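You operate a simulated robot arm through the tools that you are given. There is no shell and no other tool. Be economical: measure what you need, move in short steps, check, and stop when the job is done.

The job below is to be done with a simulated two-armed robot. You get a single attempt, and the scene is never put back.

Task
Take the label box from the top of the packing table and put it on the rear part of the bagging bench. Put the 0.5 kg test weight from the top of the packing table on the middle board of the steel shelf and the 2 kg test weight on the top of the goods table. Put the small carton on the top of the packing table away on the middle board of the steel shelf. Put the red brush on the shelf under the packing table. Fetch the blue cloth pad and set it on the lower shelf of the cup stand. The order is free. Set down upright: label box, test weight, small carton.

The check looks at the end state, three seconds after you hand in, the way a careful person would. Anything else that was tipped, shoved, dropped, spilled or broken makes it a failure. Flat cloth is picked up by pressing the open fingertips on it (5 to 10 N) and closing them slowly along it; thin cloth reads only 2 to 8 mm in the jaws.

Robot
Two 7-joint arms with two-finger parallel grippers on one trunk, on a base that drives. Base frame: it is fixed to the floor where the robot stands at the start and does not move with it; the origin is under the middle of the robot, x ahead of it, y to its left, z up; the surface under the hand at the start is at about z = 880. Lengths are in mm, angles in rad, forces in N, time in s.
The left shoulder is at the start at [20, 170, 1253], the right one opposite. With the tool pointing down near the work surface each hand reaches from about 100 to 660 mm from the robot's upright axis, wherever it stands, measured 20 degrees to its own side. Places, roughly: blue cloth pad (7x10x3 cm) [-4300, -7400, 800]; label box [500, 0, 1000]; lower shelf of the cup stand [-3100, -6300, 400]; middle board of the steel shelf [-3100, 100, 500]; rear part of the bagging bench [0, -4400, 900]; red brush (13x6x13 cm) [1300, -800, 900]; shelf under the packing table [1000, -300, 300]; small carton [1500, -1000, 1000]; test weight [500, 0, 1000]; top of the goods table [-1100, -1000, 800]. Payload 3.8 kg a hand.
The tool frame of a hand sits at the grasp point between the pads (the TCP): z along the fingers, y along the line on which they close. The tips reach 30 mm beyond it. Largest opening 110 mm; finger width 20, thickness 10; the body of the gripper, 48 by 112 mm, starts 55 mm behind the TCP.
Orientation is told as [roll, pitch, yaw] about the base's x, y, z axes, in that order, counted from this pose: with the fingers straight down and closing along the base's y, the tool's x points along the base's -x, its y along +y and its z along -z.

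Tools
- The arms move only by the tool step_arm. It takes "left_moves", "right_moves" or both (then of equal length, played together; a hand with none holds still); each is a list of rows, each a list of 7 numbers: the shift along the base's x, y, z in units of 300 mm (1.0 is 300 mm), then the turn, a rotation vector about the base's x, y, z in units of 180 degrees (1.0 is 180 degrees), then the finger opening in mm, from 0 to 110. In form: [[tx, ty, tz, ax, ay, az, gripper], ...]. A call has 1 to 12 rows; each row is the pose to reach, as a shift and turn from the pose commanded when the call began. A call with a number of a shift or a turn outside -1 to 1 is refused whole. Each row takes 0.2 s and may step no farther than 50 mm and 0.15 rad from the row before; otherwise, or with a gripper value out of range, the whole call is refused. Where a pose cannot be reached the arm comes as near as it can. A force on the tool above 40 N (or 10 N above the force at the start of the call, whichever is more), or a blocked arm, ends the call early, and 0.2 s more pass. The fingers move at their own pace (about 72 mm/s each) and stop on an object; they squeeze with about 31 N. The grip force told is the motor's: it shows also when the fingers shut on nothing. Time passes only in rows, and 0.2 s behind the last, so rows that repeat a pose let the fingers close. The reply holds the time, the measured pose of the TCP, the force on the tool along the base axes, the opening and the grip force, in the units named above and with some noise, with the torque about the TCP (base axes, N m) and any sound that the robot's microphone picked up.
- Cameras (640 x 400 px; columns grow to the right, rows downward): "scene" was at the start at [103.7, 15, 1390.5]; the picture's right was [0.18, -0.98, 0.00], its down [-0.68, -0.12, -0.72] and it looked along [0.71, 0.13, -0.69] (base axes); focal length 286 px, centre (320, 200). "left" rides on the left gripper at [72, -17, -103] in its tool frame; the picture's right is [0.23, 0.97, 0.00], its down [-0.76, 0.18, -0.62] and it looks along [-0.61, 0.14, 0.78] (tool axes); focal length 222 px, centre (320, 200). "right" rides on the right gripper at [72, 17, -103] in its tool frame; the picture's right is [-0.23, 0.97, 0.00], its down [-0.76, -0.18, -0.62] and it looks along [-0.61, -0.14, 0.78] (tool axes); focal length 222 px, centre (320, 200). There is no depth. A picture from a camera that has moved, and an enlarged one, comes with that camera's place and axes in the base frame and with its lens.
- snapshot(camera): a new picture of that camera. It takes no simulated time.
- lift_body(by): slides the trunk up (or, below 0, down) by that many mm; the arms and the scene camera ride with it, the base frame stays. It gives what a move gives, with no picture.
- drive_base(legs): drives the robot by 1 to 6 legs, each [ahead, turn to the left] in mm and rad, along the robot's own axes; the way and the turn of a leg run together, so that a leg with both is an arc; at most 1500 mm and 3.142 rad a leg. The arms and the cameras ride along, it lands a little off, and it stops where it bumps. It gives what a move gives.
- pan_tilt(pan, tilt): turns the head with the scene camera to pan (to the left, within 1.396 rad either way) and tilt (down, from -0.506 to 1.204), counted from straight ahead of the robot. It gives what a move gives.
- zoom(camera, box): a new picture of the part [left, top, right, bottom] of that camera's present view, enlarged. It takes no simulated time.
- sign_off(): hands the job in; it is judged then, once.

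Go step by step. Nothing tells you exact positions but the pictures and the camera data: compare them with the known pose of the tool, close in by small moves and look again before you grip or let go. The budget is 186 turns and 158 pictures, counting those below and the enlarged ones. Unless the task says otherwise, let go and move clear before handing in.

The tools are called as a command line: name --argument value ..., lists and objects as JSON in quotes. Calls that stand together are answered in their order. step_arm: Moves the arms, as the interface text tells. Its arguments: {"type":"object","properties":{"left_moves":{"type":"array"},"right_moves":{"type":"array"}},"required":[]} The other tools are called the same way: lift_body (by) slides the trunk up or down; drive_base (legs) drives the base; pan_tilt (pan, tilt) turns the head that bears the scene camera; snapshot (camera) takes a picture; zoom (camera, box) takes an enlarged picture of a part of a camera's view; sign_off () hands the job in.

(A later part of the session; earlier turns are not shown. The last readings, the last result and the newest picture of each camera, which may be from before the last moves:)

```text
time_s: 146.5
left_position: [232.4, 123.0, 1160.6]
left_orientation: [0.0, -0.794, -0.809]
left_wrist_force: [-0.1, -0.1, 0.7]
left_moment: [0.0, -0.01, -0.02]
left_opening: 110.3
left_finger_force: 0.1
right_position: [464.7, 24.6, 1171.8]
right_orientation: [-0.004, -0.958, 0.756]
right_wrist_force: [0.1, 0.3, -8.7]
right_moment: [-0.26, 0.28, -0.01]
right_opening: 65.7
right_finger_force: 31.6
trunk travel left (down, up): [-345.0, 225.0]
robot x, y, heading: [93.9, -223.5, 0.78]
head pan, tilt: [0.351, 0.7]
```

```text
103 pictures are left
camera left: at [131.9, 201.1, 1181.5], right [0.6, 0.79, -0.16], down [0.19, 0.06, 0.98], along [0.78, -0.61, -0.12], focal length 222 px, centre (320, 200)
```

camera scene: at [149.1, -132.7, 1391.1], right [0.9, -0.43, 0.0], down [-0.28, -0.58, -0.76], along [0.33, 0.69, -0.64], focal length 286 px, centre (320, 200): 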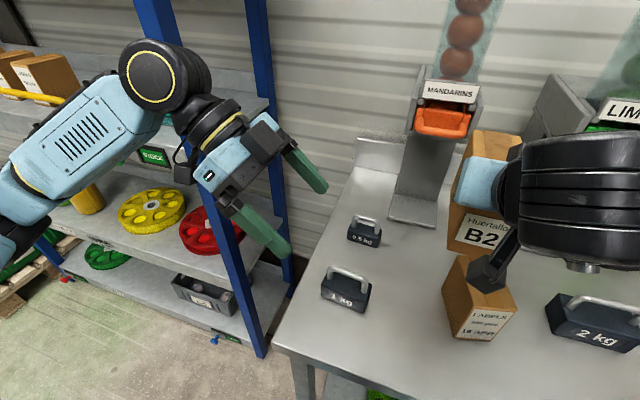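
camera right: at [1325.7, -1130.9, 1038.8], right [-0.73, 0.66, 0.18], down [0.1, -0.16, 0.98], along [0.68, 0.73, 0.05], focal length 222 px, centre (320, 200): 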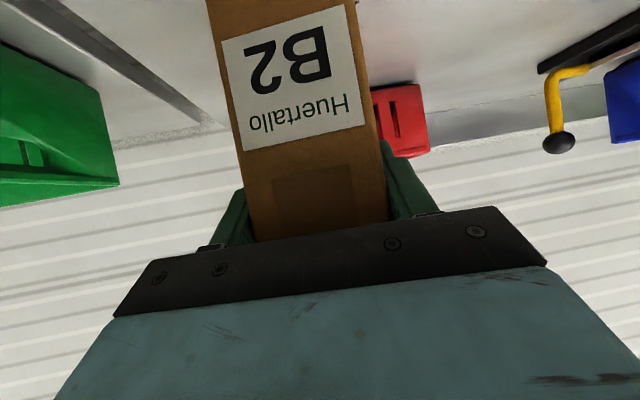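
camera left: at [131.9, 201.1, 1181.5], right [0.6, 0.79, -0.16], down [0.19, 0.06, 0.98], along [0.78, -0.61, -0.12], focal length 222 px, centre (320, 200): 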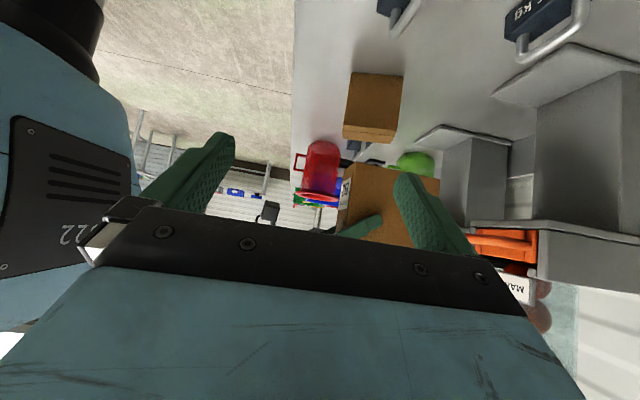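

Everything is clear of the rack. I move the left hand to a pre-grasp left of and above the 0.5 kg weight.

step_arm --left_moves '[[0.08, 0.108, -0.08, 0, 0, 0.004, 110], [0.16, 0.216, -0.16, 0, 0, 0.008, 110], [0.242, 0.323, -0.24, 0, 0, 0.008, 110], [0.322, 0.431, -0.33, 0, 0, 0.008, 110], [0.403, 0.539, -0.41, 0, 0, 0.008, 110], [0.483, 0.647, -0.493, 0, 0, 0.008, 110]]'

zoom --camera "scene" --box '[200, 100, 460, 330]'

snapshot --camera "left"

```text
time_s: 147.9
left_position: [380.0, 318.8, 1012.8]
left_orientation: [0.003, -0.792, -0.789]
left_wrist_force: [-1.5, -0.3, -0.5]
left_moment: [-0.01, -0.01, -0.04]
left_opening: 110.1
left_finger_force: 0.0
right_position: [465.3, 24.7, 1171.0]
right_orientation: [-0.003, -0.957, 0.755]
right_wrist_force: [0.6, 1.0, -8.0]
right_moment: [-0.24, 0.27, -0.02]
right_opening: 65.8
right_finger_force: 31.2
trunk travel left (down, up): [-345.0, 225.0]
robot x, y, heading: [96.7, -222.1, 0.775]
head pan, tilt: [0.351, 0.7]
```

```text
1.74 times, centred on (330, 215) of scene
camera zoom: at [150.2, -132.4, 1391.0], right [0.9, -0.43, 0.0], down [-0.28, -0.58, -0.76], along [0.33, 0.69, -0.64], focal length 498 px, centre (303, 174)
```

zoom: 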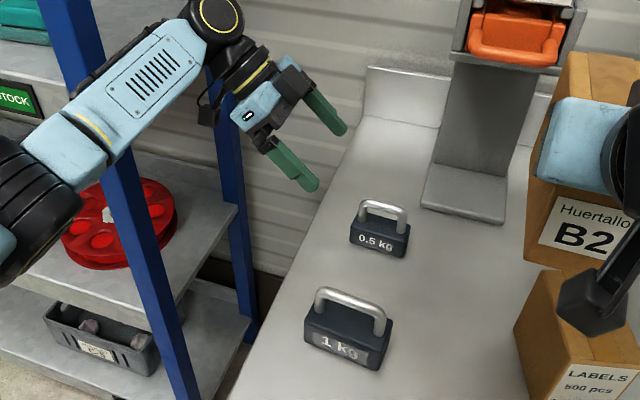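

```text
101 pictures are left
camera left: at [278.5, 394.2, 1035.0], right [0.58, 0.8, -0.16], down [0.19, 0.06, 0.98], along [0.79, -0.6, -0.12], focal length 222 px, centre (320, 200)
```

left: 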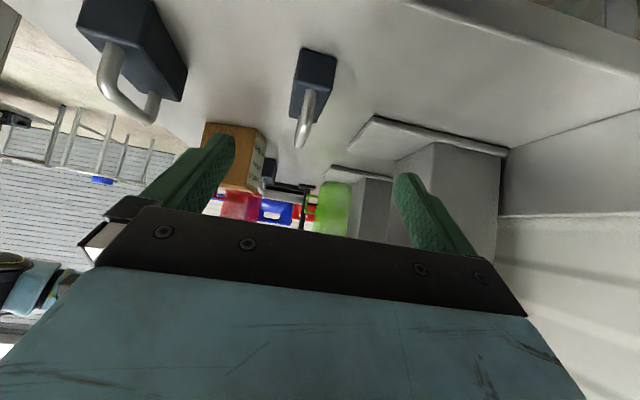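

Weight centre is about (447,247). I advance along the tool to grip its body across the short side.

step_arm --left_moves '[[0.068, -0.076, -0.107, 0, 0, 0, 110], [0.135, -0.15, -0.213, 0, 0, 0, 110], [0.202, -0.226, -0.32, 0, 0, 0, 110]]'

snapshot --camera "left"

zoom --camera "scene" --box '[260, 130, 460, 290]'

```text
time_s: 148.7
left_position: [439.5, 251.1, 915.7]
left_orientation: [-0.001, -0.793, -0.786]
left_wrist_force: [-0.7, 0.8, -0.8]
left_moment: [0.0, -0.01, -0.02]
left_opening: 110.3
left_finger_force: 0.1
right_position: [465.8, 24.2, 1171.5]
right_orientation: [-0.003, -0.956, 0.756]
right_wrist_force: [-0.4, 0.5, -7.6]
right_moment: [-0.25, 0.26, 0.01]
right_opening: 65.6
right_finger_force: 30.7
trunk travel left (down, up): [-345.0, 225.0]
robot x, y, heading: [96.3, -224.5, 0.779]
head pan, tilt: [0.351, 0.7]
```

```text
100 pictures are left
camera left: at [337.4, 325.8, 936.6], right [0.57, 0.8, -0.16], down [0.19, 0.06, 0.98], along [0.8, -0.59, -0.12], focal length 222 px, centre (320, 200)
```

left: 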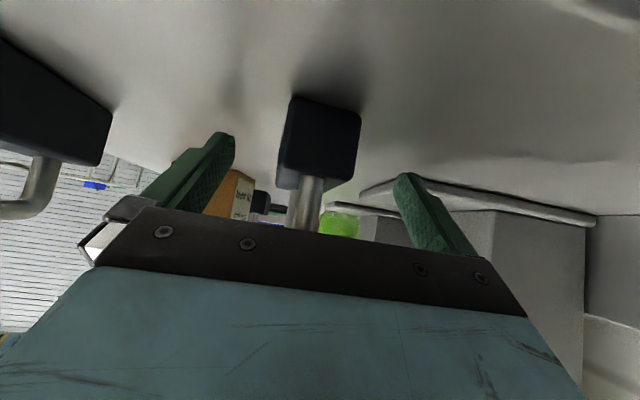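

```text
2.50 times, centred on (360, 210) of scene
camera zoom: at [150.0, -133.0, 1391.1], right [0.9, -0.43, 0.0], down [-0.28, -0.58, -0.76], along [0.33, 0.69, -0.64], focal length 715 px, centre (220, 175)
```

zoom: 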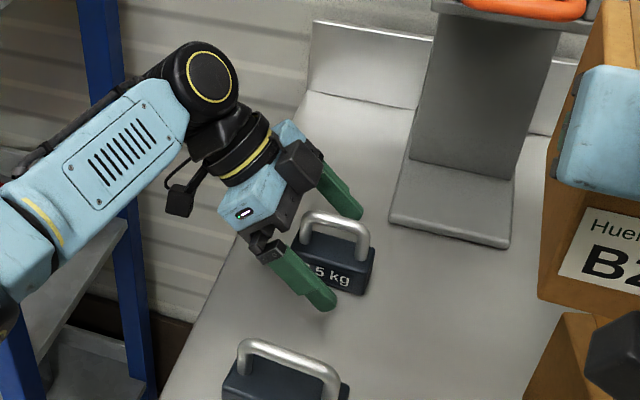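

Fingers straddle the weight. Close and lift.

step_arm --left_moves '[[0, 0, 0, 0, 0, 0, 70], [0, 0, 0, 0, 0, 0, 40], [0, 0, 0, 0, 0, 0, 20], [0, 0, 0, 0, 0, 0, 20], [0, 0, 0.04, 0, 0, 0, 20], [0, 0, 0.15, 0, 0, 0, 20]]'

snapshot --camera "left"

zoom --camera "scene" --box '[260, 130, 460, 290]'

```text
time_s: 150.1
left_position: [439.2, 250.0, 961.5]
left_orientation: [-0.002, -0.793, -0.785]
left_wrist_force: [-0.6, -0.3, -3.9]
left_moment: [0.01, -0.01, 0.0]
left_opening: 35.5
left_finger_force: 31.3
right_position: [464.6, 24.9, 1172.4]
right_orientation: [-0.002, -0.958, 0.754]
right_wrist_force: [-0.5, 0.2, -8.6]
right_moment: [-0.25, 0.26, 0.0]
right_opening: 65.9
right_finger_force: 30.9
trunk travel left (down, up): [-345.0, 225.0]
robot x, y, heading: [95.1, -222.6, 0.774]
head pan, tilt: [0.351, 0.7]
```

```text
98 pictures are left
camera left: at [337.3, 325.9, 982.5], right [0.58, 0.8, -0.16], down [0.19, 0.06, 0.98], along [0.8, -0.59, -0.12], focal length 222 px, centre (320, 200)
```

left: 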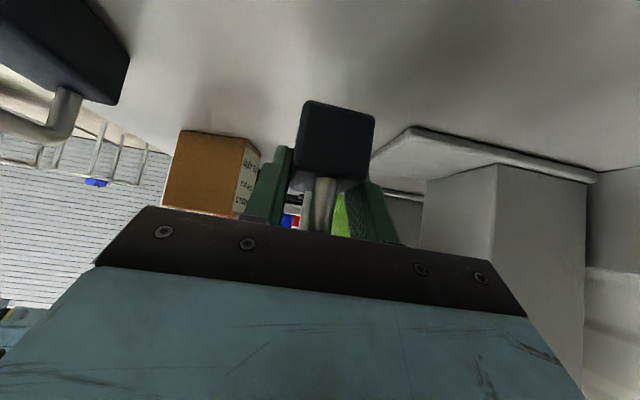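

```text
2.50 times, centred on (360, 210) of scene
camera zoom: at [149.3, -132.6, 1391.1], right [0.9, -0.43, 0.0], down [-0.28, -0.58, -0.76], along [0.33, 0.69, -0.64], focal length 715 px, centre (220, 175)
```

zoom: 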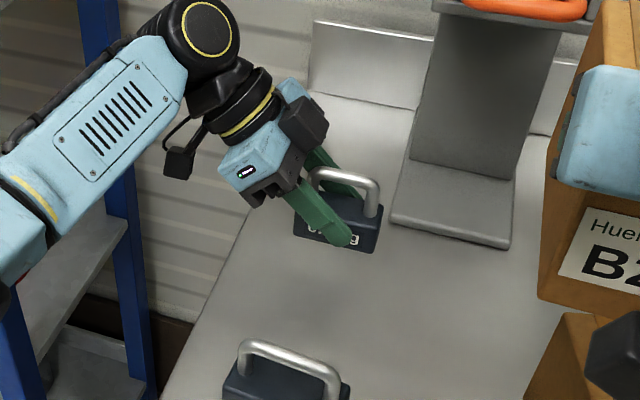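

0.5 kg held (35 mm). Lift it high, back off, and drive toward the steel shelf.

step_arm --left_moves '[[0, 0, 0.15, 0, 0, 0, 20], [0, 0, 0.3, 0, 0, 0, 20], [0, 0, 0.45, 0, 0, 0, 20], [0, 0, 0.6, 0, 0, 0, 20], [-0.1, -0.1, 0.65, 0, 0, 0, 20], [-0.2, -0.2, 0.65, 0, 0, 0, 20]]'

drive_base --legs '[[-500, 0], [0, 1.577], [800, 0], [750, 0]]'

pan_tilt --pan 0.3 --tilt 0.4

snapshot --camera "scene"

```text
time_s: 151.5
left_position: [376.9, 191.3, 1157.8]
left_orientation: [0.0, -0.795, -0.786]
left_wrist_force: [-0.2, -0.5, -5.7]
left_moment: [0.03, 0.01, 0.06]
left_opening: 35.8
left_finger_force: 30.7
right_position: [465.4, 24.8, 1171.1]
right_orientation: [-0.005, -0.959, 0.757]
right_wrist_force: [-0.2, -0.5, -7.2]
right_moment: [-0.24, 0.27, 0.0]
right_opening: 65.8
right_finger_force: 30.8
trunk travel left (down, up): [-345.0, 225.0]
robot x, y, heading: [97.8, -221.5, 0.772]
head pan, tilt: [0.351, 0.7]
```

```text
time_s: 165.7
left_position: [-1762.7, 792.5, 1158.0]
left_orientation: [-0.002, -0.795, 0.792]
left_wrist_force: [-0.6, 0.9, -3.7]
left_moment: [-0.04, -0.01, 0.0]
left_opening: 35.8
left_finger_force: 30.9
right_position: [-1595.5, 880.0, 1171.3]
right_orientation: [-0.006, -0.956, 2.33]
right_wrist_force: [0.6, 0.6, -8.4]
right_moment: [-0.28, -0.23, 0.01]
right_opening: 65.7
right_finger_force: 30.7
trunk travel left (down, up): [-345.0, 225.0]
robot x, y, heading: [-1346.5, 509.0, 2.354]
head pan, tilt: [0.351, 0.7]
```

```text
time_s: 166.5
left_position: [-1761.1, 791.6, 1157.9]
left_orientation: [0.0, -0.792, 0.79]
left_wrist_force: [-0.8, -0.5, -4.5]
left_moment: [-0.01, 0.02, 0.0]
left_opening: 35.5
left_finger_force: 30.6
right_position: [-1595.4, 880.0, 1172.6]
right_orientation: [-0.005, -0.956, 2.333]
right_wrist_force: [0.9, -0.5, -8.0]
right_moment: [-0.3, -0.29, 0.01]
right_opening: 65.7
right_finger_force: 31.2
trunk travel left (down, up): [-345.0, 225.0]
robot x, y, heading: [-1344.4, 515.5, 2.351]
head pan, tilt: [0.3, 0.4]
```

```text
96 pictures are left
camera scene: at [-1440.1, 570.7, 1417.9], right [0.47, 0.88, 0.0], down [0.34, -0.18, -0.92], along [-0.81, 0.43, -0.39], focal length 286 px, centre (320, 200)
```

scene: 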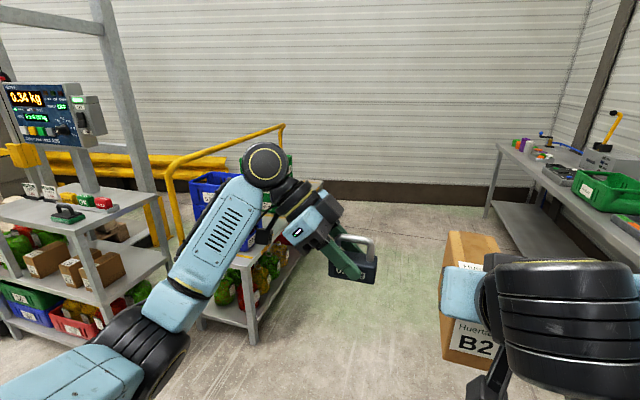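

I rotate the left hand to point forward, then look left for the free path past the bench end.

step_arm --left_moves '[[0, 0, 0, 0, 0, 0.0455, 20], [0, 0, 0, 0, 0, 0.091, 20], [0, 0, 0, 0, 0, 0.136, 20], [0, 0, 0, 0, 0, 0.182, 20], [0, 0, 0, 0, 0, 0.227, 20], [0, 0, 0, 0, 0, 0.273, 20], [0, 0, 0, 0, 0, 0.318, 20], [0, 0, 0, 0, 0, 0.364, 20], [0, 0, 0, 0, 0, 0.409, 20], [0, 0, 0, 0, 0, 0.455, 20], [0, 0, 0, 0, 0, 0.4985, 20]]'

drive_base --legs '[[0, 1.1]]'

pan_tilt --pan 0.45 --tilt 0.45

snapshot --camera "scene"

```text
time_s: 168.9
left_position: [-1762.5, 792.8, 1158.7]
left_orientation: [-0.001, -0.792, 2.357]
left_wrist_force: [-0.3, 0.7, -4.3]
left_moment: [-0.01, -0.06, 0.03]
left_opening: 35.8
left_finger_force: 30.7
right_position: [-1594.9, 880.5, 1171.6]
right_orientation: [-0.004, -0.956, 2.331]
right_wrist_force: [0.0, 0.6, -8.5]
right_moment: [-0.31, -0.25, -0.02]
right_opening: 65.9
right_finger_force: 30.8
trunk travel left (down, up): [-345.0, 225.0]
robot x, y, heading: [-1347.4, 512.1, 2.348]
head pan, tilt: [0.3, 0.4]
```

```text
time_s: 172.1
left_position: [-1785.2, 267.0, 1157.1]
left_orientation: [-0.001, -0.792, -2.831]
left_wrist_force: [0.3, -0.2, -5.2]
left_moment: [0.05, -0.05, 0.0]
left_opening: 36.0
left_finger_force: 31.4
right_position: [-1787.2, 456.3, 1170.8]
right_orientation: [-0.005, -0.956, -2.855]
right_wrist_force: [-0.9, 0.0, -8.0]
right_moment: [0.1, -0.39, 0.01]
right_opening: 65.9
right_finger_force: 31.3
trunk travel left (down, up): [-345.0, 225.0]
robot x, y, heading: [-1342.5, 509.7, -2.833]
head pan, tilt: [0.3, 0.4]
```

```text
time_s: 172.8
left_position: [-1786.6, 268.9, 1157.3]
left_orientation: [0.002, -0.791, -2.83]
left_wrist_force: [-0.3, 0.2, -4.8]
left_moment: [-0.01, -0.03, 0.01]
left_opening: 36.0
left_finger_force: 31.4
right_position: [-1786.7, 457.2, 1171.0]
right_orientation: [-0.006, -0.956, -2.856]
right_wrist_force: [0.2, 0.4, -7.4]
right_moment: [0.09, -0.39, 0.0]
right_opening: 66.0
right_finger_force: 30.9
trunk travel left (down, up): [-345.0, 225.0]
robot x, y, heading: [-1345.4, 510.1, -2.829]
head pan, tilt: [0.45, 0.45]
```

```text
95 pictures are left
camera scene: at [-1430.7, 441.9, 1413.3], right [-0.69, 0.73, 0.0], down [0.32, 0.3, -0.9], along [-0.65, -0.62, -0.44], focal length 286 px, centre (320, 200)
```

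scene: 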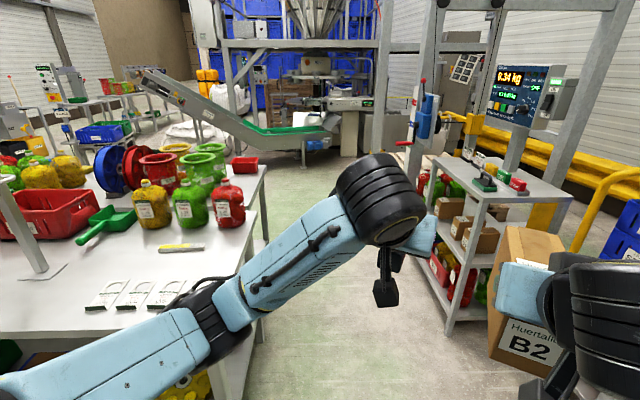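

The aisle between bench end and shelf is ~1 m wide. I drive down its middle and turn to face the shelf.

drive_base --legs '[[0, 0.42], [823, 0], [823, 0], [0, -1.517]]'

pan_tilt --pan 0.0 --tilt 0.75

snapshot --camera "scene"

```text
time_s: 186.2
left_position: [-3007.3, -303.7, 1158.3]
left_orientation: [0.002, -0.793, 2.347]
left_wrist_force: [0.0, -0.4, -4.8]
left_moment: [-0.04, -0.02, -0.03]
left_opening: 35.9
left_finger_force: 31.1
right_position: [-2838.3, -218.3, 1171.9]
right_orientation: [-0.006, -0.957, 2.322]
right_wrist_force: [0.2, 0.2, -9.0]
right_moment: [-0.28, -0.25, -0.01]
right_opening: 66.0
right_finger_force: 30.7
trunk travel left (down, up): [-345.0, 225.0]
robot x, y, heading: [-2589.2, -590.9, 2.34]
head pan, tilt: [0.45, 0.45]
```

```text
time_s: 187.1
left_position: [-3006.4, -303.9, 1158.0]
left_orientation: [0.003, -0.794, 2.346]
left_wrist_force: [-0.1, -0.4, -5.4]
left_moment: [-0.02, -0.04, -0.02]
left_opening: 35.6
left_finger_force: 30.6
right_position: [-2838.6, -217.6, 1171.0]
right_orientation: [-0.005, -0.956, 2.321]
right_wrist_force: [0.0, -0.6, -7.6]
right_moment: [-0.29, -0.28, 0.0]
right_opening: 66.0
right_finger_force: 30.6
trunk travel left (down, up): [-345.0, 225.0]
robot x, y, heading: [-2592.0, -588.5, 2.346]
head pan, tilt: [0.0, 0.75]
```

```text
94 pictures are left
camera scene: at [-2662.9, -513.2, 1386.9], right [0.72, 0.7, 0.0], down [0.48, -0.49, -0.73], along [-0.51, 0.52, -0.68], focal length 286 px, centre (320, 200)
```

scene: 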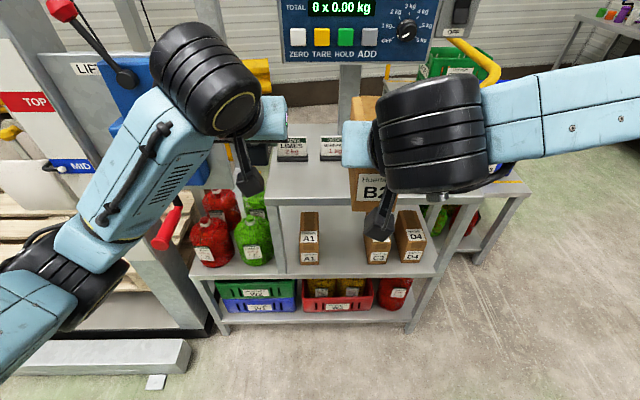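

The gap between A1 and C3 is visible behind my right hand. I lower the trunk and look again.

lift_body --by -345

pan_tilt --pan 0.0 --tilt 0.55

snapshot --camera "scene"

snapshot --camera "right"

```text
time_s: 190.4
left_position: [-3006.1, -303.5, 813.3]
left_orientation: [0.003, -0.792, 2.346]
left_wrist_force: [0.4, 0.0, -4.6]
left_moment: [0.01, -0.03, -0.01]
left_opening: 36.0
left_finger_force: 30.8
right_position: [-2838.8, -218.2, 827.1]
right_orientation: [-0.005, -0.957, 2.323]
right_wrist_force: [-0.4, 1.0, -8.1]
right_moment: [-0.32, -0.26, -0.01]
right_opening: 66.1
right_finger_force: 31.2
trunk travel left (down, up): [0.0, 570.0]
robot x, y, heading: [-2590.0, -590.2, 2.342]
head pan, tilt: [0.0, 0.75]
```

```text
time_s: 191.2
left_position: [-3007.0, -304.2, 812.8]
left_orientation: [0.002, -0.791, 2.346]
left_wrist_force: [-0.3, 0.3, -5.1]
left_moment: [-0.05, -0.05, 0.03]
left_opening: 35.4
left_finger_force: 31.0
right_position: [-2838.1, -217.6, 824.8]
right_orientation: [-0.004, -0.957, 2.321]
right_wrist_force: [0.4, -0.1, -7.9]
right_moment: [-0.3, -0.29, -0.02]
right_opening: 65.8
right_finger_force: 30.5
trunk travel left (down, up): [0.0, 570.0]
robot x, y, heading: [-2592.7, -589.4, 2.34]
head pan, tilt: [0.0, 0.55]
```

```text
93 pictures are left
camera scene: at [-2667.5, -508.3, 1059.2], right [0.72, 0.7, 0.0], down [0.36, -0.38, -0.85], along [-0.59, 0.61, -0.52], focal length 286 px, centre (320, 200)
```

scene: 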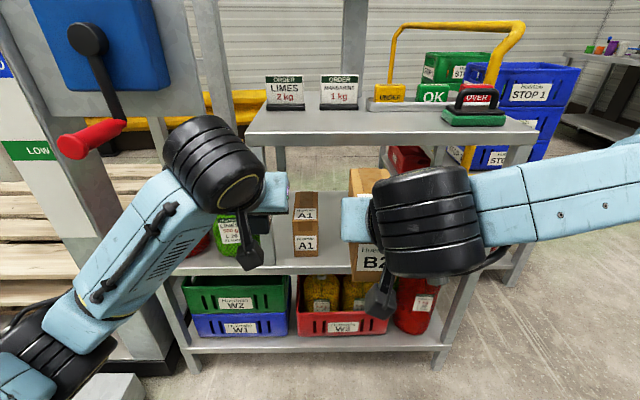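

```text
92 pictures are left
camera right: at [-2764.4, -322.8, 827.4], right [-0.8, -0.57, 0.18], down [0.18, 0.07, 0.98], along [-0.57, 0.82, 0.05], focal length 222 px, centre (320, 200)
```

right: 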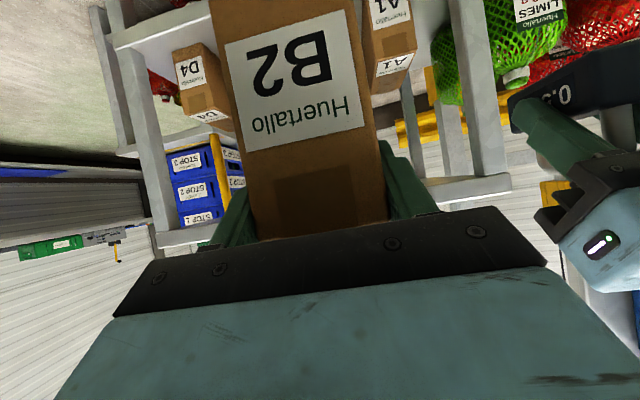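

Gap centre is at n≈-2157 and my carton is already lined up (n≈-2160). I retract the left hand, lower the carton to just above board height and square its yaw.

step_arm --left_moves '[[0.07, -0.07, 0, 0, 0, 0, 20], [0.14, -0.14, 0, 0, 0, 0, 20], [0.21, -0.21, 0, 0, 0, 0, 20], [0.28, -0.28, 0, 0, 0, 0, 20], [0.354, -0.354, 0, 0, 0, 0, 20]]' --right_moves '[[0, 0, -0.137, 0, 0, 0.003, 40], [0, 0, -0.273, 0, 0, 0.006, 40], [0, 0, -0.41, 0, 0, 0.009, 40], [0, 0, -0.547, 0, 0, 0.011, 40], [0, 0, -0.683, 0, 0, 0.011, 40]]'

drive_base --legs '[[110, 0]]'

snapshot --camera "scene"

snapshot --camera "right"

```text
time_s: 192.4
left_position: [-2900.7, -401.1, 815.7]
left_orientation: [0.002, -0.791, 2.346]
left_wrist_force: [-0.2, -0.4, -4.7]
left_moment: [0.01, -0.04, -0.01]
left_opening: 35.6
left_finger_force: 31.9
left hand out of reach, approached as far as the arm can: row 5
right_position: [-2838.2, -215.3, 620.9]
right_orientation: [-0.005, -0.958, 2.355]
right_wrist_force: [-0.4, -0.5, -7.1]
right_moment: [-0.33, -0.28, 0.01]
right_opening: 65.8
right_finger_force: 30.6
trunk travel left (down, up): [0.0, 570.0]
robot x, y, heading: [-2587.4, -590.3, 2.342]
head pan, tilt: [0.0, 0.55]
```

```text
time_s: 193.7
left_position: [-2976.9, -322.5, 814.6]
left_orientation: [0.008, -0.788, 2.342]
left_wrist_force: [0.9, -0.1, -5.1]
left_moment: [0.01, -0.03, 0.0]
left_opening: 35.6
left_finger_force: 31.1
right_position: [-2913.6, -137.0, 621.0]
right_orientation: [-0.008, -0.954, 2.358]
right_wrist_force: [1.2, -0.2, -4.6]
right_moment: [-0.09, -0.04, -0.04]
right_opening: 65.9
right_finger_force: 31.7
trunk travel left (down, up): [0.0, 570.0]
robot x, y, heading: [-2668.5, -509.8, 2.339]
head pan, tilt: [0.0, 0.55]
stopped in leg 1: the robot was blocked; the commanded pose is now the measured one
```

```text
91 pictures are left
camera scene: at [-2743.1, -429.5, 1059.6], right [0.72, 0.7, 0.0], down [0.36, -0.37, -0.85], along [-0.6, 0.61, -0.52], focal length 286 px, centre (320, 200)
```

scene: 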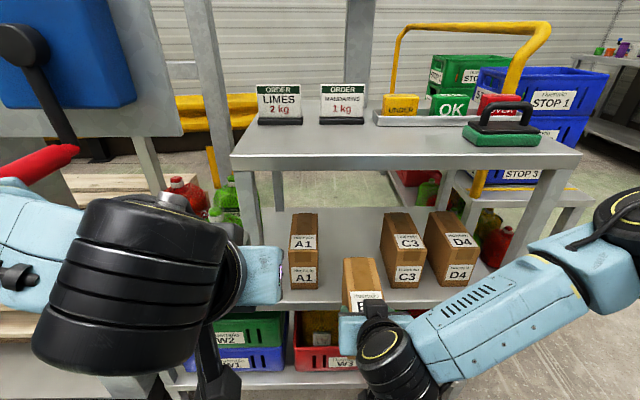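

```text
90 pictures are left
camera right: at [-2836.0, -239.9, 622.0], right [-0.78, -0.59, 0.18], down [0.17, 0.07, 0.98], along [-0.6, 0.8, 0.04], focal length 222 px, centre (320, 200)
```

right: 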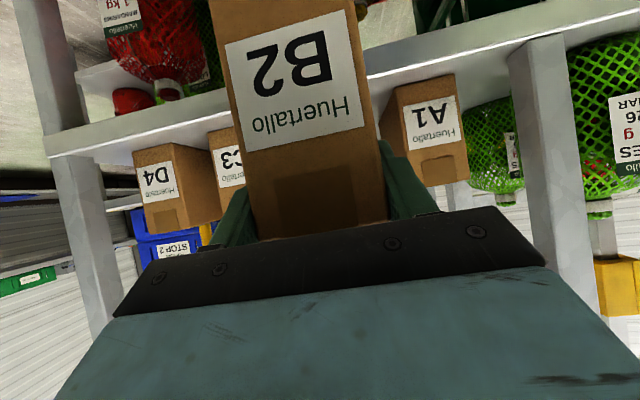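

The carton's front nudged the board edge: the board is higher than I thought (≈528). I back the hand off, raise it, and re-measure.

step_arm --right_moves '[[0.071, -0.071, 0, 0, 0, 0, 40], [0.071, -0.071, 0.13, 0, 0, 0, 40]]'

snapshot --camera "right"

zoom --camera "scene" --box '[220, 180, 500, 360]'

```text
time_s: 194.3
left_position: [-2977.4, -323.5, 815.1]
left_orientation: [0.006, -0.786, 2.346]
left_wrist_force: [-0.6, 0.8, -4.5]
left_moment: [-0.03, -0.05, 0.0]
left_opening: 35.6
left_finger_force: 31.2
right_position: [-2891.1, -157.8, 660.2]
right_orientation: [-0.008, -0.955, 2.356]
right_wrist_force: [-0.7, 0.0, -7.1]
right_moment: [-0.28, -0.27, -0.02]
right_opening: 65.7
right_finger_force: 30.6
trunk travel left (down, up): [0.0, 570.0]
robot x, y, heading: [-2670.0, -509.0, 2.339]
head pan, tilt: [0.0, 0.55]
```

```text
89 pictures are left
camera right: at [-2814.1, -260.4, 660.5], right [-0.78, -0.59, 0.18], down [0.17, 0.07, 0.98], along [-0.6, 0.8, 0.04], focal length 222 px, centre (320, 200)
```

right: 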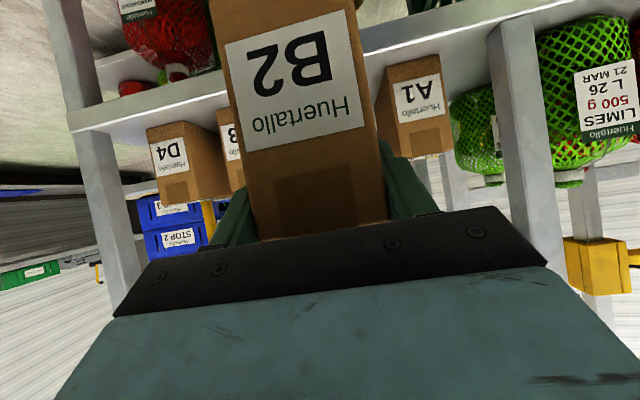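

```text
2.22 times, centred on (360, 270) of scene
camera zoom: at [-2743.0, -429.6, 1059.5], right [0.72, 0.7, 0.0], down [0.36, -0.37, -0.85], along [-0.6, 0.61, -0.52], focal length 636 px, centre (231, 44)
```

zoom: 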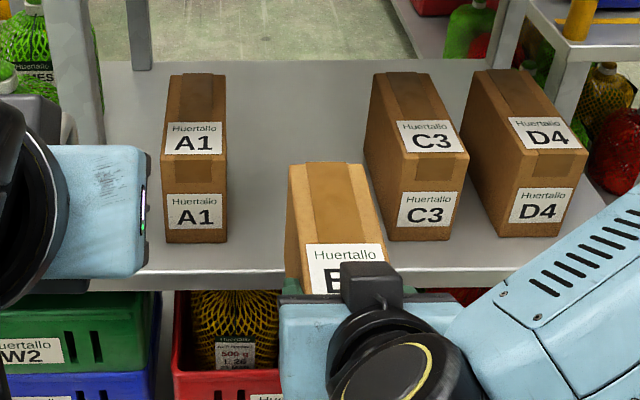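

Board ≈525, upper board underside ≈852, gap centre n≈-2157: my carton is lined up. I insert halfway and look.

step_arm --right_moves '[[-0.1, 0.1, 0, 0, 0, 0, 40], [-0.2, 0.2, 0, 0, 0, 0, 40], [-0.3, 0.3, 0, 0, 0, 0, 40], [-0.4, 0.4, 0, 0, 0, 0, 40]]'

zoom --camera "scene" --box '[220, 130, 500, 310]'

snapshot --camera "right"

```text
time_s: 195.3
left_position: [-2977.0, -323.2, 813.5]
left_orientation: [0.004, -0.786, 2.342]
left_wrist_force: [-0.9, -0.8, -5.4]
left_moment: [-0.03, -0.01, 0.03]
left_opening: 35.6
left_finger_force: 31.3
right_position: [-3013.2, -39.3, 659.4]
right_orientation: [-0.004, -0.955, 2.358]
right_wrist_force: [-0.6, 0.1, -7.9]
right_moment: [-0.23, -0.3, 0.0]
right_opening: 66.1
right_finger_force: 30.7
trunk travel left (down, up): [0.0, 570.0]
robot x, y, heading: [-2667.0, -506.1, 2.344]
head pan, tilt: [0.0, 0.55]
```

```text
2.22 times, centred on (360, 220) of scene
camera zoom: at [-2743.1, -429.6, 1059.5], right [0.72, 0.7, 0.0], down [0.36, -0.37, -0.85], along [-0.6, 0.61, -0.52], focal length 636 px, centre (231, 156)
```

zoom: 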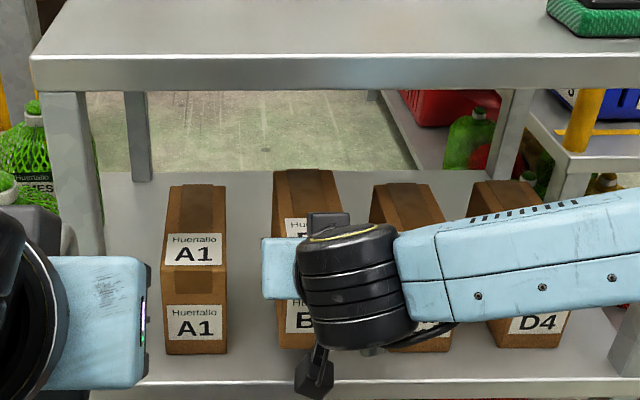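

```text
86 pictures are left
camera right: at [-2935.3, -141.1, 661.2], right [-0.78, -0.59, 0.18], down [0.17, 0.07, 0.98], along [-0.6, 0.8, 0.04], focal length 222 px, centre (320, 200)
```

right: 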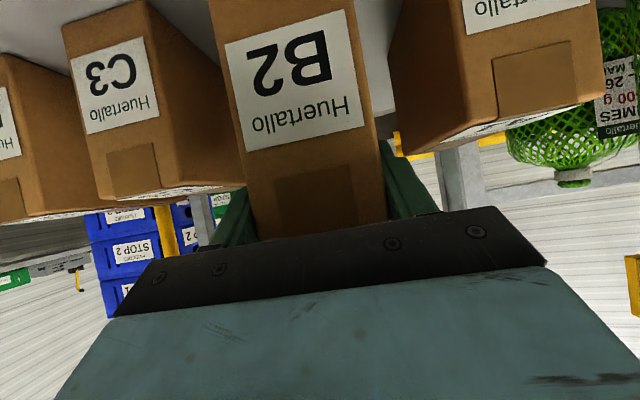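

The forearm runs almost parallel to the shelf front and its elbow may come close to the right post. I look right to see the elbow.

pan_tilt --pan -0.6 --tilt 0.6

snapshot --camera "scene"

```text
time_s: 196.3
left_position: [-2977.7, -323.2, 813.8]
left_orientation: [0.005, -0.786, 2.344]
left_wrist_force: [0.1, 0.5, -4.3]
left_moment: [-0.02, -0.03, 0.0]
left_opening: 35.8
left_finger_force: 31.0
right_position: [-3012.2, -38.4, 659.9]
right_orientation: [-0.007, -0.956, 2.357]
right_wrist_force: [-0.9, -0.2, -8.5]
right_moment: [-0.3, -0.3, 0.02]
right_opening: 65.7
right_finger_force: 31.1
trunk travel left (down, up): [0.0, 570.0]
robot x, y, heading: [-2665.1, -508.0, 2.342]
head pan, tilt: [-0.6, 0.6]
```

```text
85 pictures are left
camera scene: at [-2696.1, -407.2, 1054.9], right [0.99, 0.17, 0.0], down [0.1, -0.56, -0.83], along [-0.14, 0.81, -0.56], focal length 286 px, centre (320, 200)
```

scene: 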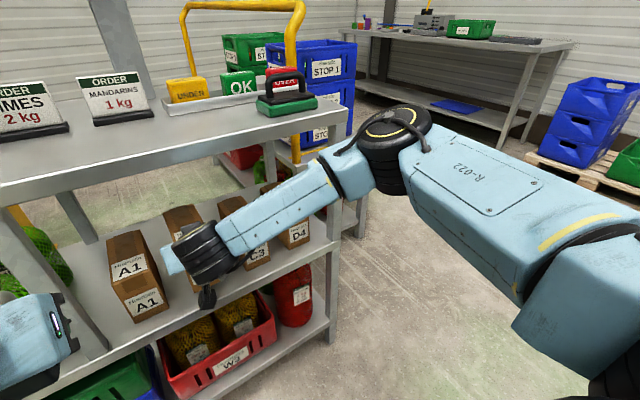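

The elbow is about 75 mm from the right post, so I'll set the carton about in line with its neighbours, shifted toward C3, leaving room for the weight beside A1. I move in a bit further and check.

step_arm --right_moves '[[-0.03, 0.074, 0, 0, 0, 0, 40], [-0.062, 0.148, 0, 0, 0, 0, 40], [-0.094, 0.221, 0, 0, 0, 0, 40]]'

snapshot --camera "scene"

snapshot --camera "right"

```text
time_s: 197.1
left_position: [-2978.3, -321.9, 814.6]
left_orientation: [0.004, -0.788, 2.344]
left_wrist_force: [1.1, 0.3, -5.4]
left_moment: [-0.02, -0.04, -0.01]
left_opening: 35.9
left_finger_force: 31.6
right_position: [-3042.5, 27.4, 659.0]
right_orientation: [-0.006, -0.954, 2.359]
right_wrist_force: [0.1, -0.5, -7.4]
right_moment: [-0.27, -0.3, 0.0]
right_opening: 65.9
right_finger_force: 31.4
trunk travel left (down, up): [0.0, 570.0]
robot x, y, heading: [-2670.9, -511.6, 2.34]
head pan, tilt: [-0.6, 0.6]
```

```text
84 pictures are left
camera scene: at [-2696.3, -407.1, 1054.9], right [0.99, 0.17, 0.0], down [0.1, -0.56, -0.83], along [-0.14, 0.81, -0.56], focal length 286 px, centre (320, 200)
```

scene: 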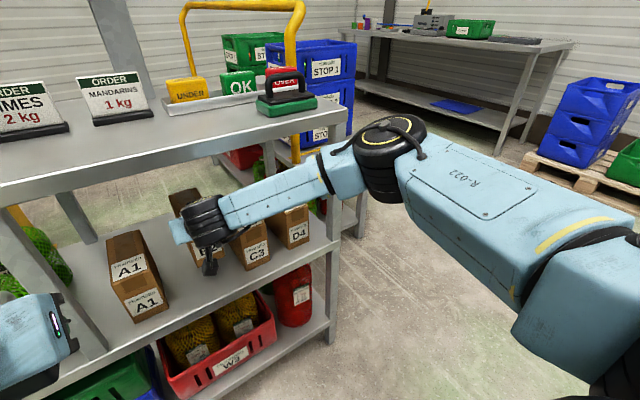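

```text
83 pictures are left
camera right: at [-2964.6, -75.7, 660.8], right [-0.78, -0.59, 0.18], down [0.17, 0.07, 0.98], along [-0.6, 0.8, 0.04], focal length 222 px, centre (320, 200)
```

right: 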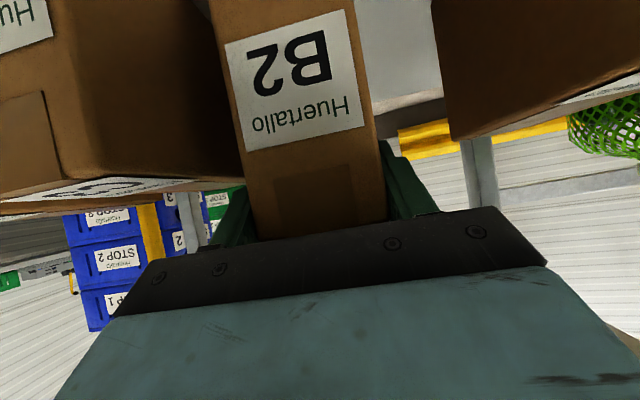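

Gap to C3 is about 19 mm beyond my finger. I lower until contact.

step_arm --right_moves '[[0, 0, -0.05, 0, 0, 0, 40], [0, 0, -0.083, 0, 0, 0, 40], [0, 0, -0.097, 0, 0, 0, 40], [0, 0, -0.11, 0, 0, 0, 40], [0, 0, -0.123, 0, 0, 0, 40]]'

snapshot --camera "scene"

```text
time_s: 198.3
left_position: [-2976.8, -324.1, 813.9]
left_orientation: [0.001, -0.787, 2.343]
left_wrist_force: [-0.6, -0.4, -4.8]
left_moment: [0.0, -0.04, 0.01]
left_opening: 36.1
left_finger_force: 31.3
right_position: [-3042.3, 27.2, 623.3]
right_orientation: [-0.006, -0.954, 2.359]
right_wrist_force: [0.2, -0.7, -8.1]
right_moment: [-0.29, -0.28, 0.02]
right_opening: 66.1
right_finger_force: 31.2
trunk travel left (down, up): [0.0, 570.0]
robot x, y, heading: [-2666.8, -508.4, 2.339]
head pan, tilt: [-0.6, 0.6]
```

```text
82 pictures are left
camera scene: at [-2696.5, -407.2, 1054.9], right [0.99, 0.17, 0.0], down [0.1, -0.56, -0.83], along [-0.14, 0.81, -0.56], focal length 286 px, centre (320, 200)
```

scene: 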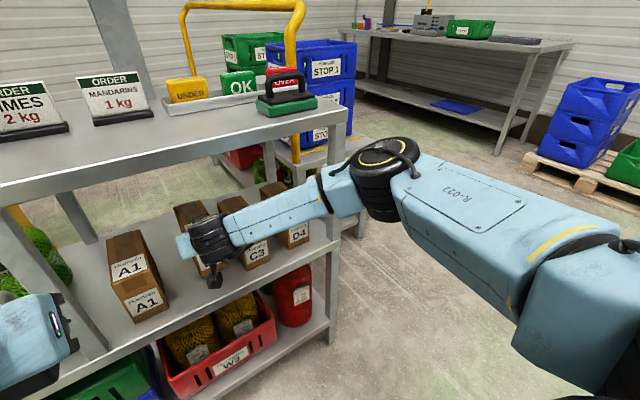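

No contact yet; continue in small steps.

step_arm --right_moves '[[0, 0, -0.013, 0, 0, 0, 40], [0, 0, -0.027, 0, 0, 0, 40], [0, 0, -0.04, 0, 0, 0, 40], [0, 0, -0.053, 0, 0, 0, 40]]'

snapshot --camera "right"

```text
time_s: 199.3
left_position: [-2977.8, -322.2, 814.8]
left_orientation: [0.003, -0.79, 2.342]
left_wrist_force: [0.2, -0.3, -5.1]
left_moment: [-0.03, -0.04, 0.0]
left_opening: 35.7
left_finger_force: 31.0
right_position: [-3042.9, 28.6, 613.1]
right_orientation: [-0.003, -0.966, 2.354]
right_wrist_force: [-3.2, 2.5, 27.5]
right_moment: [-0.2, 0.48, -0.05]
right_opening: 65.5
right_finger_force: 31.4
trunk travel left (down, up): [0.0, 570.0]
robot x, y, heading: [-2669.4, -511.6, 2.342]
head pan, tilt: [-0.6, 0.6]
```

```text
81 pictures are left
camera right: at [-2965.4, -74.2, 614.1], right [-0.78, -0.59, 0.19], down [0.18, 0.07, 0.98], along [-0.6, 0.8, 0.06], focal length 222 px, centre (320, 200)
```

right: 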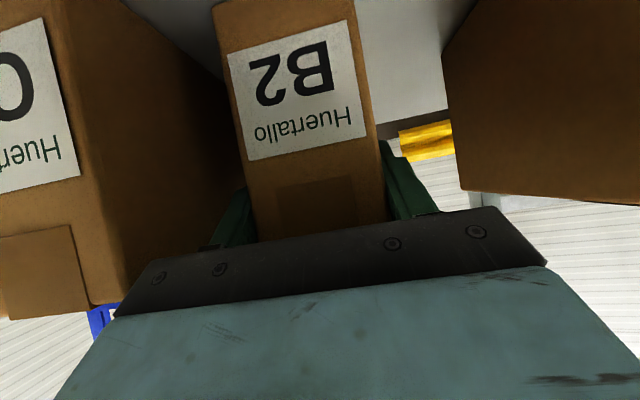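

Contact. I relieve slightly and open just a little.

step_arm --right_moves '[[0, 0, 0.012, 0, 0, 0, 62], [0, 0, 0.012, 0, 0, 0, 78], [0, 0, 0.012, 0, 0, 0, 78]]'

snapshot --camera "right"

```text
time_s: 200.1
left_position: [-2978.7, -322.6, 813.6]
left_orientation: [0.005, -0.788, 2.344]
left_wrist_force: [0.3, 0.5, -4.8]
left_moment: [-0.03, -0.04, 0.01]
left_opening: 35.8
left_finger_force: 31.0
right_position: [-3040.5, 26.9, 611.5]
right_orientation: [-0.01, -0.956, 2.358]
right_wrist_force: [0.5, 0.3, 0.3]
right_moment: [-0.03, -0.02, -0.03]
right_opening: 78.1
right_finger_force: 0.0
trunk travel left (down, up): [0.0, 570.0]
robot x, y, heading: [-2670.6, -510.7, 2.34]
head pan, tilt: [-0.6, 0.6]
```

```text
80 pictures are left
camera right: at [-2962.7, -75.6, 612.2], right [-0.78, -0.59, 0.18], down [0.17, 0.07, 0.98], along [-0.6, 0.8, 0.04], focal length 222 px, centre (320, 200)
```

right: 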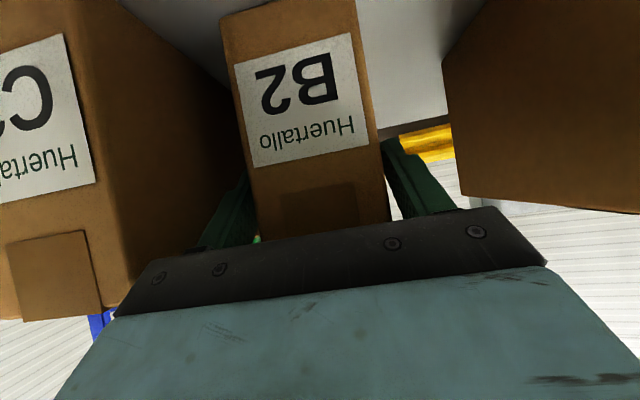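

Carton stands free. I withdraw the right hand straight back.

step_arm --right_moves '[[0.08, -0.08, 0.01, 0, 0, 0, 78], [0.18, -0.18, 0.02, 0, 0, 0, 78], [0.28, -0.28, 0.03, 0, 0, 0, 78], [0.38, -0.38, 0.03, 0, 0, 0, 78], [0.48, -0.48, 0.03, 0, 0, 0, 78], [0.58, -0.58, 0.03, 0, 0, 0, 78]]'

pan_tilt --pan 0.0 --tilt 0.55

zoom --camera "scene" --box '[200, 130, 480, 310]'

```text
time_s: 201.5
left_position: [-2977.7, -322.7, 813.4]
left_orientation: [0.004, -0.787, 2.345]
left_wrist_force: [-0.8, -0.1, -3.8]
left_moment: [-0.03, -0.05, 0.02]
left_opening: 35.9
left_finger_force: 30.7
right_position: [-2867.1, -144.0, 620.2]
right_orientation: [-0.008, -0.957, 2.356]
right_wrist_force: [-0.6, -0.1, -0.6]
right_moment: [0.02, 0.01, -0.03]
right_opening: 78.0
right_finger_force: 0.1
trunk travel left (down, up): [0.0, 570.0]
robot x, y, heading: [-2666.3, -510.3, 2.342]
head pan, tilt: [-0.6, 0.6]
```

```text
time_s: 202.5
left_position: [-2978.1, -322.3, 814.9]
left_orientation: [0.003, -0.787, 2.344]
left_wrist_force: [-0.3, 0.7, -4.5]
left_moment: [0.01, -0.03, 0.01]
left_opening: 36.0
left_finger_force: 31.0
right_position: [-2867.7, -143.6, 622.2]
right_orientation: [-0.007, -0.958, 2.358]
right_wrist_force: [0.7, 0.0, 0.2]
right_moment: [0.03, 0.04, 0.03]
right_opening: 78.0
right_finger_force: 0.1
trunk travel left (down, up): [0.0, 570.0]
robot x, y, heading: [-2669.7, -507.7, 2.344]
head pan, tilt: [0.0, 0.55]
```

```text
2.22 times, centred on (340, 220) of scene
camera zoom: at [-2744.2, -430.0, 1059.4], right [0.72, 0.7, 0.0], down [0.36, -0.37, -0.85], along [-0.59, 0.61, -0.52], focal length 636 px, centre (276, 156)
```

zoom: 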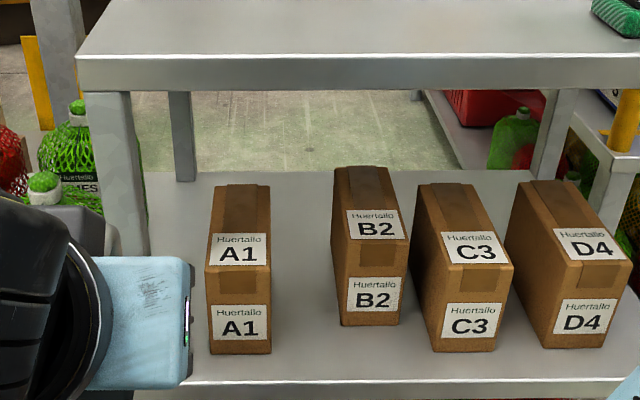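

B2 stands well on the middle board. Now I move the right hand aside and bring the left hand (0.5 kg) down in front of the slot between A1 and B2.

step_arm --left_moves '[[0, 0, 0, 0, 0, 0, 20], [0, 0, -0.1, 0, 0, 0.004, 20], [0.03, 0.03, -0.22, 0, 0, 0.004, 20], [0.1, 0.1, -0.3, 0, 0, 0.004, 20], [0.17, 0.17, -0.4, 0, 0, 0.004, 20], [0.25, 0.25, -0.5, 0, 0, 0.004, 20], [0.33, 0.33, -0.6, 0, 0, 0.004, 20], [0.33, 0.33, -0.7, 0, 0, 0.004, 20]]' --right_moves '[[0.13, 0.058, 0, 0, 0, 0, 78], [0.26, 0.116, 0, 0, 0, 0, 78], [0.39, 0.174, 0, 0, 0, 0, 78], [0.52, 0.232, 0, 0, 0, 0, 78], [0.65, 0.29, 0, 0, 0, 0, 78], [0.65, 0.29, 0, 0, 0, 0, 78], [0.65, 0.29, 0, 0, 0, 0, 78], [0.65, 0.29, 0, 0, 0, 0, 78]]'

snapshot --camera "scene"

snapshot --camera "left"

```text
time_s: 204.3
left_position: [-2881.2, -222.2, 604.0]
left_orientation: [0.006, -0.79, 2.361]
left_wrist_force: [-19.7, -19.8, 7.7]
left_moment: [1.57, -2.79, -1.73]
left_opening: 35.6
left_finger_force: 30.9
left hand out of reach, approached as far as the arm can: row 2
right_position: [-2812.3, -129.1, 661.1]
right_orientation: [-0.022, -0.95, 2.361]
right_wrist_force: [19.7, 19.8, -13.6]
right_moment: [0.75, 0.75, 2.22]
right_opening: 78.2
right_finger_force: 0.1
right hand out of reach, approached as far as the arm can: row 1, 2, 3, 4, 5, 6, 7, 8
trunk travel left (down, up): [0.0, 570.0]
robot x, y, heading: [-2666.6, -510.0, 2.347]
head pan, tilt: [0.0, 0.55]
```

```text
78 pictures are left
camera scene: at [-2744.5, -428.6, 1059.3], right [0.72, 0.7, 0.0], down [0.36, -0.37, -0.85], along [-0.59, 0.61, -0.52], focal length 286 px, centre (320, 200)
```

scene: 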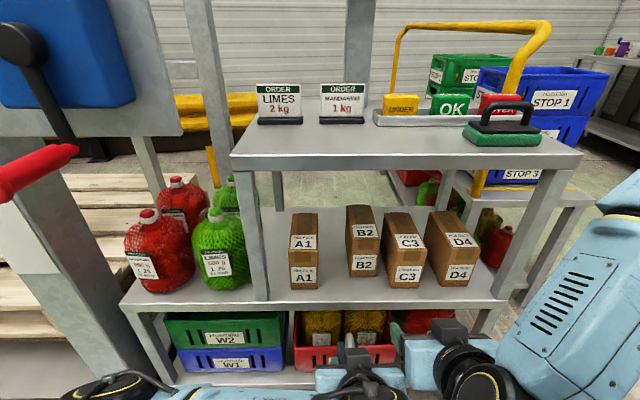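

```text
77 pictures are left
camera left: at [-2782.1, -297.8, 625.2], right [-0.57, -0.81, -0.16], down [-0.19, -0.06, 0.98], along [-0.8, 0.59, -0.12], focal length 222 px, centre (320, 200)
```

left: 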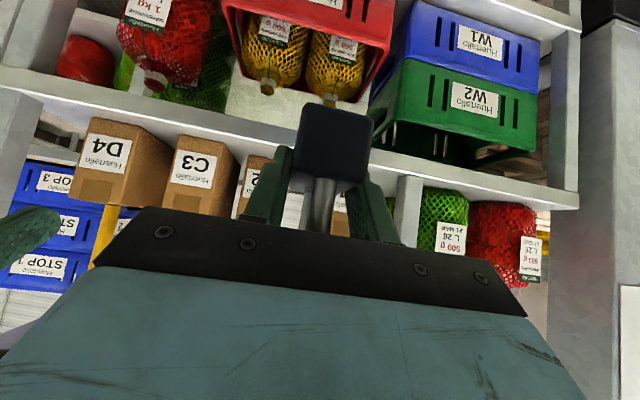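

The two hands are pressing on each other. I first move the left hand back to the left.

step_arm --left_moves '[[-0.07, -0.07, 0, 0, 0, 0, 20], [-0.14, -0.14, 0, 0, 0, 0, 20], [-0.21, -0.21, 0, 0, 0, 0, 20]]'

snapshot --camera "left"

```text
time_s: 205.1
left_position: [-2940.7, -286.7, 604.0]
left_orientation: [0.006, -0.786, 2.354]
left_wrist_force: [0.6, 0.7, -5.1]
left_moment: [-0.07, -0.01, -0.01]
left_opening: 35.9
left_finger_force: 30.9
right_position: [-2815.3, -131.1, 663.8]
right_orientation: [-0.009, -0.953, 2.356]
right_wrist_force: [-1.1, -0.6, 0.6]
right_moment: [0.01, -0.01, 0.0]
right_opening: 78.0
right_finger_force: 0.0
trunk travel left (down, up): [0.0, 570.0]
robot x, y, heading: [-2667.5, -509.3, 2.342]
head pan, tilt: [0.0, 0.55]
```

```text
76 pictures are left
camera left: at [-2842.8, -362.9, 625.8], right [-0.57, -0.8, -0.16], down [-0.19, -0.05, 0.98], along [-0.8, 0.59, -0.12], focal length 222 px, centre (320, 200)
```

left: 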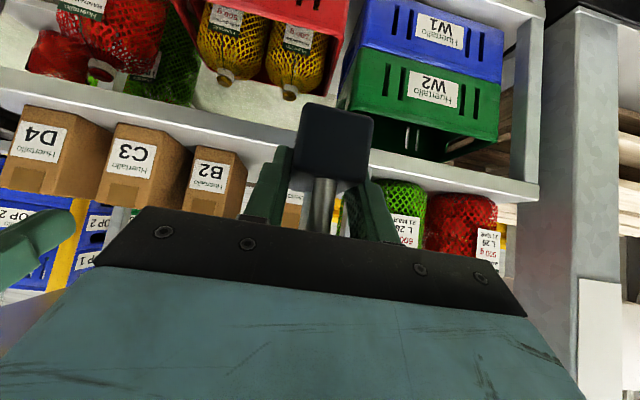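

Separated, weight still firm. I lift the right hand up and to the right.

step_arm --right_moves '[[0, 0, 0.15, 0, 0, 0, 78], [0, 0, 0.3, 0, 0, 0, 78], [0.05, 0.05, 0.44, 0, 0, 0, 78], [0.12, 0.12, 0.56, 0, 0, 0, 78], [0.19, 0.19, 0.68, 0, 0, 0, 78], [0.27, 0.27, 0.78, 0, 0, 0, 78]]'

snapshot --camera "scene"

```text
time_s: 206.5
left_position: [-2940.8, -284.5, 604.1]
left_orientation: [0.003, -0.784, 2.357]
left_wrist_force: [-0.1, -0.2, -5.2]
left_moment: [-0.02, -0.01, 0.03]
left_opening: 35.7
left_finger_force: 31.4
right_position: [-2745.2, -34.3, 908.9]
right_orientation: [-0.006, -0.951, 2.356]
right_wrist_force: [-0.2, -0.6, 0.5]
right_moment: [0.0, -0.04, 0.01]
right_opening: 77.9
right_finger_force: 0.0
right hand out of reach, approached as far as the arm can: row 1, 2, 3, 4, 5, 6
trunk travel left (down, up): [0.0, 570.0]
robot x, y, heading: [-2667.7, -509.6, 2.344]
head pan, tilt: [0.0, 0.55]
```

```text
75 pictures are left
camera scene: at [-2744.8, -428.4, 1059.2], right [0.72, 0.7, 0.0], down [0.36, -0.37, -0.85], along [-0.59, 0.61, -0.52], focal length 286 px, centre (320, 200)
```

scene: 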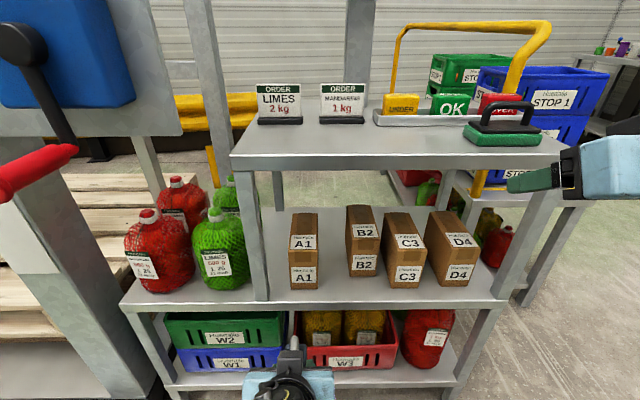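

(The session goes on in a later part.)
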